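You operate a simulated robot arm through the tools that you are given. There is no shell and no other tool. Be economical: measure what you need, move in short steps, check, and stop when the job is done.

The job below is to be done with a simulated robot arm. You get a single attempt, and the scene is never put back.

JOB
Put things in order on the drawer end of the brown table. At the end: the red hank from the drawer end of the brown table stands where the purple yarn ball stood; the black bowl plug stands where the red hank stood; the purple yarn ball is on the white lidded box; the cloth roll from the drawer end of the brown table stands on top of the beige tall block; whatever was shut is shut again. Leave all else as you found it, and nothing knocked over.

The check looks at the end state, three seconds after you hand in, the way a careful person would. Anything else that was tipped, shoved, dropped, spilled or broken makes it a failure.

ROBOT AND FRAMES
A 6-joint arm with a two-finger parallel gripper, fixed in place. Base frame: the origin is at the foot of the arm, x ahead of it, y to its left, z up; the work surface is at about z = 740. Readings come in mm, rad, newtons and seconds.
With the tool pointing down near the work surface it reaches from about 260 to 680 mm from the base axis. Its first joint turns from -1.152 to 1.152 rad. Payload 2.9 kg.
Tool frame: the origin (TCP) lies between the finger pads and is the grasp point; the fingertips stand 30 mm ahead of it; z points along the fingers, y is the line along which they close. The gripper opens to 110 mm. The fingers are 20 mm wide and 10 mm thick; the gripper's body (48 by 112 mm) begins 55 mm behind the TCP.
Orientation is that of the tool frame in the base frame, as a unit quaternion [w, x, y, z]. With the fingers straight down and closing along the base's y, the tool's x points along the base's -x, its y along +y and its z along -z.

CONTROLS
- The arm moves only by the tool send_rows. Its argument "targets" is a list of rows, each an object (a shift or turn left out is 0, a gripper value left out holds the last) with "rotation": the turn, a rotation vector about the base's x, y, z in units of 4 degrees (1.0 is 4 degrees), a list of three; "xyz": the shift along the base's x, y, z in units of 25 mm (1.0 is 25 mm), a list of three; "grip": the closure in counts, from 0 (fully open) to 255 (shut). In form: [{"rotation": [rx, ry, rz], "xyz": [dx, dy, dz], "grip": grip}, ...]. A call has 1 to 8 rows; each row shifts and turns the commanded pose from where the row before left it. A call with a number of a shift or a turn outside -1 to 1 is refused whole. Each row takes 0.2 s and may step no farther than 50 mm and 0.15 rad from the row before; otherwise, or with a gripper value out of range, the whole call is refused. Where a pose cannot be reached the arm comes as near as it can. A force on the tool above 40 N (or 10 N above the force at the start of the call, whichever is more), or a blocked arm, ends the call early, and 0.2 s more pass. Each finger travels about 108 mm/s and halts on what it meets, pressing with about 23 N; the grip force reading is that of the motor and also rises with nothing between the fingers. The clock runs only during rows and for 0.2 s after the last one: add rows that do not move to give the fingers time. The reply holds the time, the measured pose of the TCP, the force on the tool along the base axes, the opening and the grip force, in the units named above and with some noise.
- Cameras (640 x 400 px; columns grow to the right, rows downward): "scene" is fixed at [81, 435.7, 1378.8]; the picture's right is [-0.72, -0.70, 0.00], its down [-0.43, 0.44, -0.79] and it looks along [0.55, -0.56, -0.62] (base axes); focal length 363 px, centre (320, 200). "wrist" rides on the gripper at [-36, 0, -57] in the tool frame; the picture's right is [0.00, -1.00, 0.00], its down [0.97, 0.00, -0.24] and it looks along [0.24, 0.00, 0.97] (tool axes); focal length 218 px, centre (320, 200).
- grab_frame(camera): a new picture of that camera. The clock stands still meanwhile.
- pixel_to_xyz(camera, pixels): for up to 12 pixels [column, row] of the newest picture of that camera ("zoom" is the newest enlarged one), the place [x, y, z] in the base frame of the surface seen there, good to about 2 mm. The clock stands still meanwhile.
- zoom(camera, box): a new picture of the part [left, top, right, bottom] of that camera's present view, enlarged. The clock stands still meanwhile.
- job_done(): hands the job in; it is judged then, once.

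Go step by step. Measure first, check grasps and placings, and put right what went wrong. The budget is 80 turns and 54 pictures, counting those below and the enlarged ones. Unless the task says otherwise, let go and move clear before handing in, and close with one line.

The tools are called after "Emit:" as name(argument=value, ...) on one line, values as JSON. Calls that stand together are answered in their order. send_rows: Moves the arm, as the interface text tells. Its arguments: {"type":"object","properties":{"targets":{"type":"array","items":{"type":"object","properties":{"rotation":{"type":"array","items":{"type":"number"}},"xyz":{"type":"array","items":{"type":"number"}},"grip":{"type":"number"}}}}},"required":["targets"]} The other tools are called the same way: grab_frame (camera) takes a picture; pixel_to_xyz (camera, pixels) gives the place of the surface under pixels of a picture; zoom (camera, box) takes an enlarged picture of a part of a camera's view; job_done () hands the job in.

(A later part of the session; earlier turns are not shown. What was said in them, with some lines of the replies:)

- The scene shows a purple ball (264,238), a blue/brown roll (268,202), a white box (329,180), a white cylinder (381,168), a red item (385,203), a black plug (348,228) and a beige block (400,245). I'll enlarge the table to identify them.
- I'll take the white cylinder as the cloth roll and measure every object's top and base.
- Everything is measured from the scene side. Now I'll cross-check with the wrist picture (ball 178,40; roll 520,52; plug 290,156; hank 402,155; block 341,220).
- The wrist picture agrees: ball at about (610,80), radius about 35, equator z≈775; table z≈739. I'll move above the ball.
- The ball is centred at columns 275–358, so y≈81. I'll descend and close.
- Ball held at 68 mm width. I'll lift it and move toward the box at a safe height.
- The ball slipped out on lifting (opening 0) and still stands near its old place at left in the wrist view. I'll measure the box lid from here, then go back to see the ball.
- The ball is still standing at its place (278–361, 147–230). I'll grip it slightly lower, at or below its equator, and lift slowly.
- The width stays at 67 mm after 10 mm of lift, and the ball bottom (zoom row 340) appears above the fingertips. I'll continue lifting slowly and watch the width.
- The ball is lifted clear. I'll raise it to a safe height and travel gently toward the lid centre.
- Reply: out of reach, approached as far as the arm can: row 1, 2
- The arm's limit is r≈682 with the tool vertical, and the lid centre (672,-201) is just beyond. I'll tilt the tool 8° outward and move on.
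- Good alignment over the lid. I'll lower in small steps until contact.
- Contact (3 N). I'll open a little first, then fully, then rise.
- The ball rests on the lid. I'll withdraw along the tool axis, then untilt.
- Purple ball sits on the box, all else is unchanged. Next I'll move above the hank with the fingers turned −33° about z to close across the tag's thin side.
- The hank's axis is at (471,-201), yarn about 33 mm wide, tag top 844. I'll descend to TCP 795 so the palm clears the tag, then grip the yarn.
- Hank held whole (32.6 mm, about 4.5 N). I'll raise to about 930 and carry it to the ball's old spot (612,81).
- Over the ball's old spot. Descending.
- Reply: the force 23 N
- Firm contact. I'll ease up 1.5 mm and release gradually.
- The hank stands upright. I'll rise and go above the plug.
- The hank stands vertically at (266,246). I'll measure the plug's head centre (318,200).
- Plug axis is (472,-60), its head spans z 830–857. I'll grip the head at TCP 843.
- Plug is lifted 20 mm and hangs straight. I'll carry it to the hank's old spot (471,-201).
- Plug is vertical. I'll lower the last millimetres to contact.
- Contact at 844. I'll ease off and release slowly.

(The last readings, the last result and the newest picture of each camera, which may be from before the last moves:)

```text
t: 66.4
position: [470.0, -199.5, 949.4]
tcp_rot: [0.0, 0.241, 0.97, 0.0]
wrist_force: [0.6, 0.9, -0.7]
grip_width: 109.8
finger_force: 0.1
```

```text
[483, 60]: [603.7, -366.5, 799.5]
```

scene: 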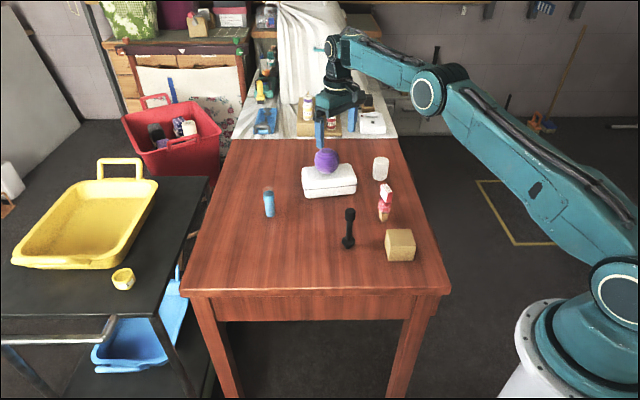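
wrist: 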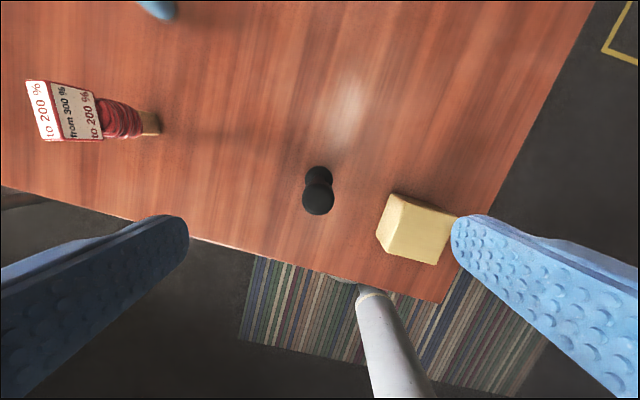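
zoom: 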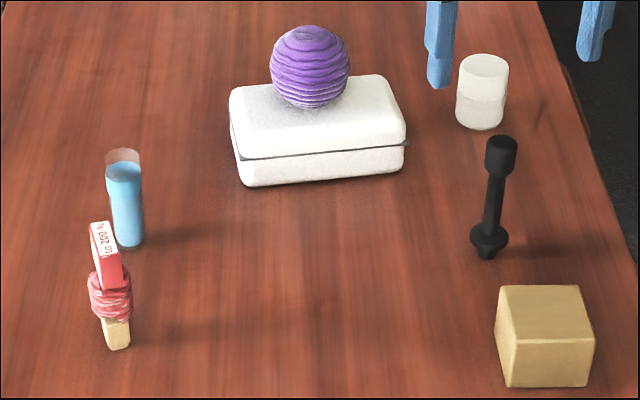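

All placed properly so far. The roll is centred near (601,-356), top 800, r≈698, so I'll tilt 12° outward about the finger line and move above it.

Emit:
send_rows(targets=[{"xyz": [0.4, -0.5, 0], "rotation": [-0.469, -0.883, 0]}, {"xyz": [0.6, -0.75, 0], "rotation": [-0.469, -0.883, 0]}, {"xyz": [0.6, -0.75, 0], "rotation": [-0.469, -0.883, 0]}, {"xyz": [0.7, -0.8, -0.3]}, {"xyz": [0.7, -0.8, -0.5]}, {"xyz": [0.7, -0.8, -0.5]}, {"xyz": [0.7, -0.8, -0.6]}, {"xyz": [0.6, -0.8, -0.6]}])

Emit:
grab_frame(camera="wrist")

Emit:
pixel_to_xyz(camera="scene", pixels=[[381, 175]])

```text
t: 68.2
position: [597.3, -347.6, 884.3]
tcp_rot: [0.101, 0.241, 0.965, -0.025]
wrist_force: [0.1, -1.1, 0.0]
grip_width: 110.1
finger_force: 0.0
```

```text
18 pictures are left
```

wrist: 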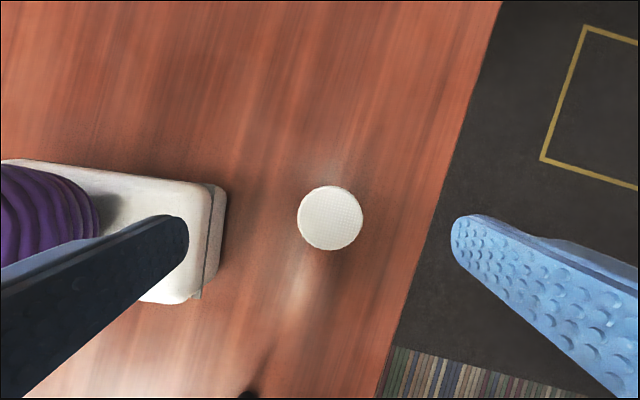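

```text
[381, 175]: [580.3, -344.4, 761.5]
```

Emit:
pixel_to_xyz(camera="wrist", pixels=[[330, 218], [299, 218], [361, 218], [330, 189], [330, 247]])

```text
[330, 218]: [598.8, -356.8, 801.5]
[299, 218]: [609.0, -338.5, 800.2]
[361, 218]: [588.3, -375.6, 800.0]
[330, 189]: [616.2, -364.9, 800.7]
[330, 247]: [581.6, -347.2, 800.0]
```

Roll centre is (599,-356.5), diameter about 40. I'll narrow the fingers to about 72 mm, align and descend.

Emit:
send_rows(targets=[{"xyz": [0.06, -0.35, 0], "grip": 88}, {"xyz": [0, 0, -0.6]}, {"xyz": [0, 0, -0.7]}, {"xyz": [0, 0, -0.7]}, {"xyz": [0, 0, -0.7]}, {"xyz": [0, 0, -0.7]}, {}])

Emit:
grab_frame(camera="wrist")

```text
t: 69.8
position: [598.0, -358.4, 799.9]
tcp_rot: [0.101, 0.242, 0.965, -0.025]
wrist_force: [-0.8, 0.0, 0.2]
grip_width: 72.1
finger_force: 0.2
```

```text
17 pictures are left
```

wrist: 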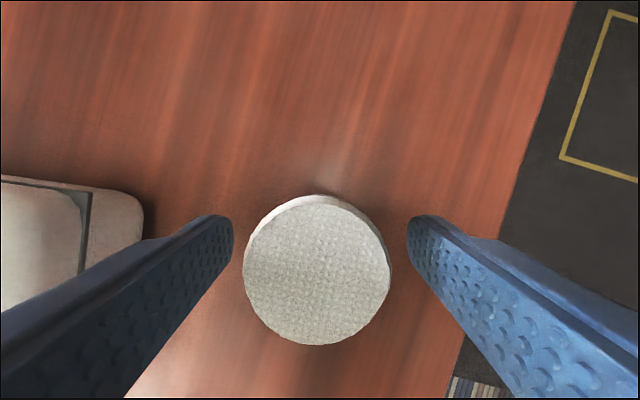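

Well centred (top at 317,270). Final descent and grip.

Emit:
send_rows(targets=[{"xyz": [0, 0, -0.45]}, {"xyz": [0, 0, -0.45]}, {}, {"grip": 140}, {}, {"grip": 255}, {}, {}])

Emit:
send_rows(targets=[{}, {"xyz": [0, 0, 0.12]}, {"xyz": [0, 0, 0.15]}, {"xyz": [0, 0, 0.2]}, {"xyz": [0, 0, 0.25]}, {"xyz": [0, 0, 0.25]}, {}])

Emit:
zoom(camera="scene", box=[330, 120, 426, 200])

```text
t: 71.6
position: [597.7, -358.0, 777.2]
tcp_rot: [0.101, 0.241, 0.965, -0.026]
wrist_force: [-0.2, -0.9, -0.5]
grip_width: 44.9
finger_force: 23.1
```

```text
t: 73.2
position: [597.2, -359.3, 802.0]
tcp_rot: [0.101, 0.24, 0.965, -0.025]
wrist_force: [0.5, 0.0, -0.4]
grip_width: 44.9
finger_force: 23.0
```

```text
5.00 times, centred on (378, 160) of scene
```

zoom: 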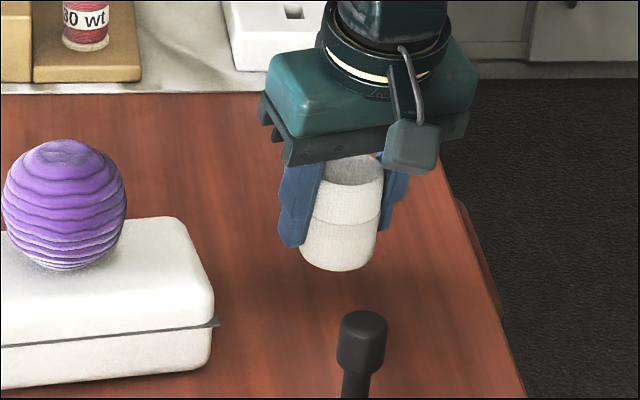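

Roll is held and vertical (44.9 mm). I'll re-measure the block top and carry the roll high over the plug.

Emit:
send_rows(targets=[{"xyz": [0, 0, 0.4]}, {"xyz": [-0.2, 0.2, 0.7]}, {"xyz": [-0.2, 0.2, 0.9]}, {"xyz": [-0.2, 0.2, 0.9]}, {"xyz": [-0.2, 0.2, 0.9]}, {"xyz": [-0.2, 0.2, 0.9]}, {"xyz": [-0.2, 0.2, 0.8]}, {}])

Emit:
zoom(camera="scene", box=[360, 215, 440, 265])

Emit:
pixel_to_xyz(camera="zoom", pixels=[[215, 123], [410, 118], [435, 232], [225, 245], [320, 180], [205, 120], [425, 110]])

```text
t: 75.0
position: [566.9, -329.1, 939.2]
tcp_rot: [0.101, 0.241, 0.965, -0.025]
wrist_force: [0.2, -0.2, -0.3]
grip_width: 45.1
finger_force: 23.1
```

```text
8.00 times, centred on (400, 240) of scene
```

zoom: 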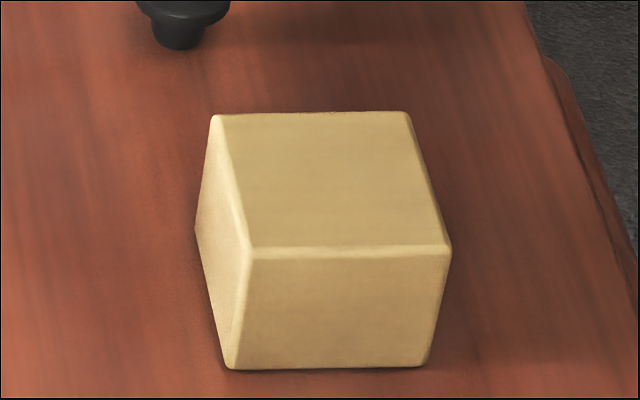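

```text
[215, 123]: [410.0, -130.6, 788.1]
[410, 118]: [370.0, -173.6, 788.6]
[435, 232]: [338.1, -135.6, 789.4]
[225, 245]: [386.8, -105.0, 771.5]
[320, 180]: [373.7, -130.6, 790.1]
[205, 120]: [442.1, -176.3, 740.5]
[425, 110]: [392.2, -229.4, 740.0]
```

Block top centre is about (372.5,-132), z 790. Carrying the roll over it.

Emit:
send_rows(targets=[{"xyz": [-0.5, 0.5, 0]}, {"xyz": [-0.9, 0.9, 0]}, {"xyz": [-1, 1, 0]}, {"xyz": [-1, 1, 0]}, {"xyz": [-1, 1, 0]}, {"xyz": [-1, 1, 0]}, {"xyz": [-1, 1, 0]}, {"xyz": [-0.7, 0.7, 0]}])

Emit:
send_rows(targets=[{"xyz": [-0.5, 0.5, 0]}, {"xyz": [-0.18, 0.28, 0]}, {}])

Emit:
grab_frame(camera="scene")

```text
t: 76.8
position: [389.5, -150.3, 941.4]
tcp_rot: [0.102, 0.241, 0.965, -0.025]
wrist_force: [0.3, 0.3, -0.4]
grip_width: 44.9
finger_force: 23.2
```

```text
t: 77.6
position: [370.7, -131.3, 940.6]
tcp_rot: [0.101, 0.241, 0.965, -0.026]
wrist_force: [0.5, 1.2, -0.4]
grip_width: 45.1
finger_force: 23.2
```

```text
14 pictures are left
```

scene: 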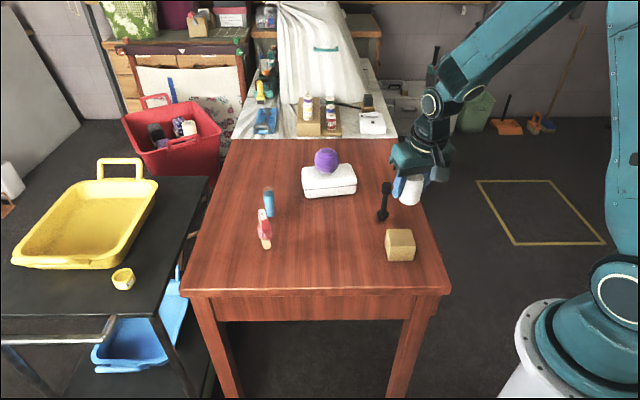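

Emit:
send_rows(targets=[{"xyz": [0.06, -0.03, -0.7]}, {"xyz": [0, 0, -0.8]}, {"xyz": [0, 0, -0.8]}, {"xyz": [0, 0, -0.7]}, {"xyz": [0, 0, -0.6]}, {"xyz": [0, 0, -0.4]}, {"xyz": [0, 0, -0.15]}, {}])

Emit:
zoom(camera="scene", box=[350, 190, 446, 270])

```text
t: 79.4
position: [374.0, -131.7, 836.2]
tcp_rot: [0.102, 0.241, 0.965, -0.026]
wrist_force: [-0.3, 0.1, -0.8]
grip_width: 44.9
finger_force: 22.8
```

```text
5.00 times, centred on (398, 230) of scene
```

zoom: 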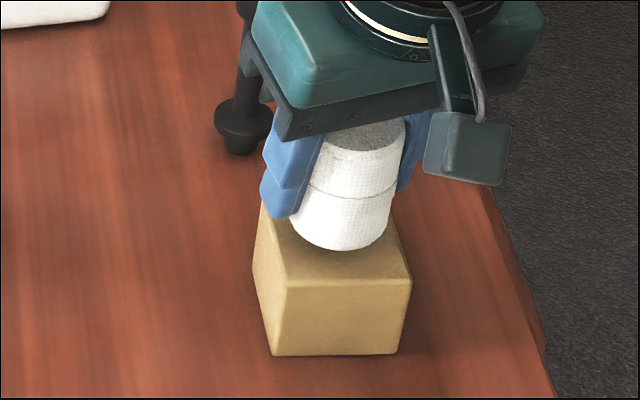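

Well above the block centre. Lowering slowly to contact.

Emit:
send_rows(targets=[{"xyz": [0, 0, -0.1]}, {"xyz": [0, 0, -0.1]}, {}])

Emit:
send_rows(targets=[{"xyz": [0, 0, -0.05]}, {}])

Emit:
send_rows(targets=[{"xyz": [0, 0, -0.04]}, {}])

```text
t: 80.2
position: [375.7, -132.7, 831.0]
tcp_rot: [0.101, 0.24, 0.965, -0.026]
wrist_force: [-0.2, -0.7, -1.0]
grip_width: 45.0
finger_force: 22.9
```

```text
t: 80.8
position: [377.6, -132.3, 830.5]
tcp_rot: [0.101, 0.241, 0.965, -0.026]
wrist_force: [0.6, 0.1, -1.3]
grip_width: 45.0
finger_force: 23.1
```

```text
t: 81.4
position: [375.5, -132.5, 829.2]
tcp_rot: [0.101, 0.24, 0.965, -0.025]
wrist_force: [0.2, 0.5, -0.2]
grip_width: 44.8
finger_force: 22.9
```

Emit:
send_rows(targets=[{"xyz": [0, 0, -0.03]}, {}])

Emit:
send_rows(targets=[{"xyz": [0, 0, -0.03]}, {}])

Emit:
zoom(camera="scene", box=[366, 205, 430, 265])

```text
t: 82.0
position: [375.4, -133.0, 829.1]
tcp_rot: [0.101, 0.24, 0.965, -0.026]
wrist_force: [0.1, 0.3, -0.8]
grip_width: 45.2
finger_force: 23.3
```

```text
t: 82.6
position: [373.4, -132.6, 828.8]
tcp_rot: [0.102, 0.241, 0.965, -0.026]
wrist_force: [-0.8, -0.1, 5.4]
grip_width: 44.9
finger_force: 22.8
```

```text
6.67 times, centred on (398, 235) of scene
```

zoom: 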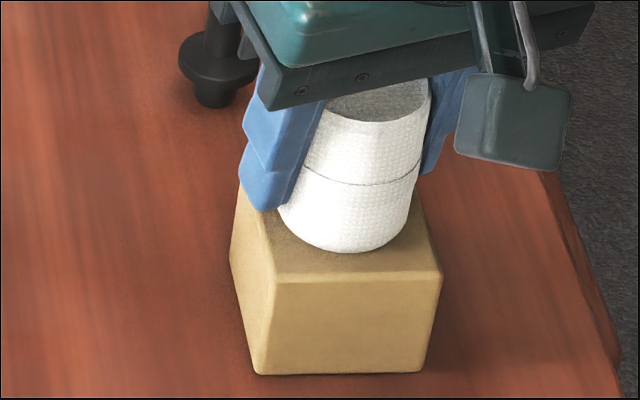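

Contact at 5 N with the roll inside the block's top. Releasing gradually, then rising.

Emit:
send_rows(targets=[{"grip": 144}, {}, {"grip": 132}, {}, {"grip": 80}, {}, {"grip": 50}, {}])

Emit:
send_rows(targets=[{"xyz": [0, 0, 0.3]}, {"xyz": [0, 0, 0.7]}, {"xyz": [0, 0, 0.9]}, {"xyz": [0, 0, 1]}, {"xyz": [0, 0, 1]}, {"xyz": [0, 0, 1], "rotation": [0.469, 0.883, 0]}, {"xyz": [0, 0, 0.6], "rotation": [0.469, 0.883, 0]}, {"rotation": [0.469, 0.883, 0]}])

Emit:
grab_frame(camera="scene")

Emit:
zoom(camera="scene", box=[230, 140, 430, 265])

```text
t: 84.4
position: [374.6, -133.2, 827.8]
tcp_rot: [0.102, 0.241, 0.965, -0.025]
wrist_force: [0.1, -0.4, -0.9]
grip_width: 88.5
finger_force: 0.0
```

```text
t: 86.2
position: [374.1, -132.1, 965.4]
tcp_rot: [-0.001, 0.242, 0.97, 0.0]
wrist_force: [0.3, -0.7, 0.3]
grip_width: 88.4
finger_force: 0.0
```

```text
11 pictures are left
```

scene: 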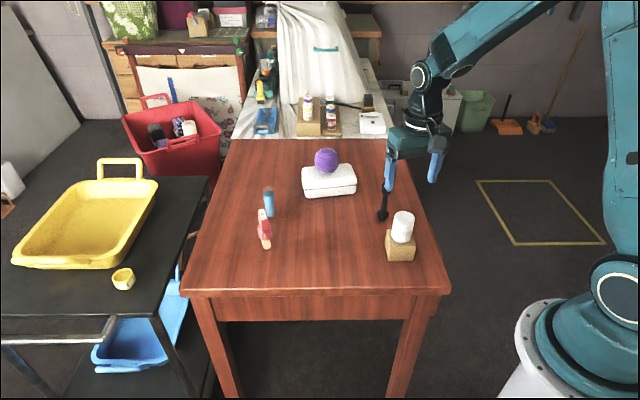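

```text
3.20 times, centred on (330, 202) of scene
```

zoom: 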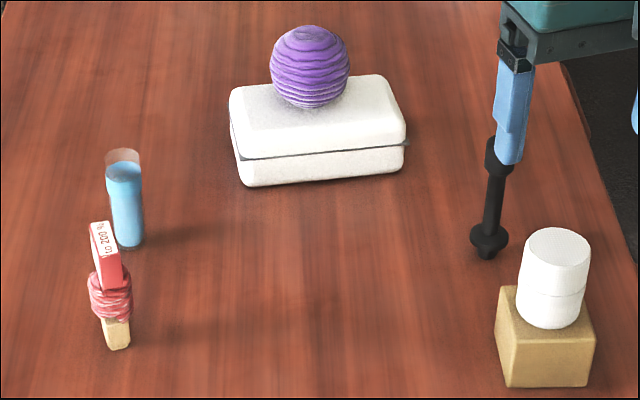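

The ball (311,67) is on the box, the hank (115,285) is at the ball's old spot, the plug (490,200) is at the hank's old spot, and the roll (552,278) stands on the block. The rest is unchanged and the gripper is clear, so I'm handing in.

Emit:
job_done()

```text
The job is handed in.
```

The job is handed in: the red hank, black plug, purple ball and cloth roll are all standing where you asked. The white box stayed shut, and the last pictures showed nothing else moved or tipped.
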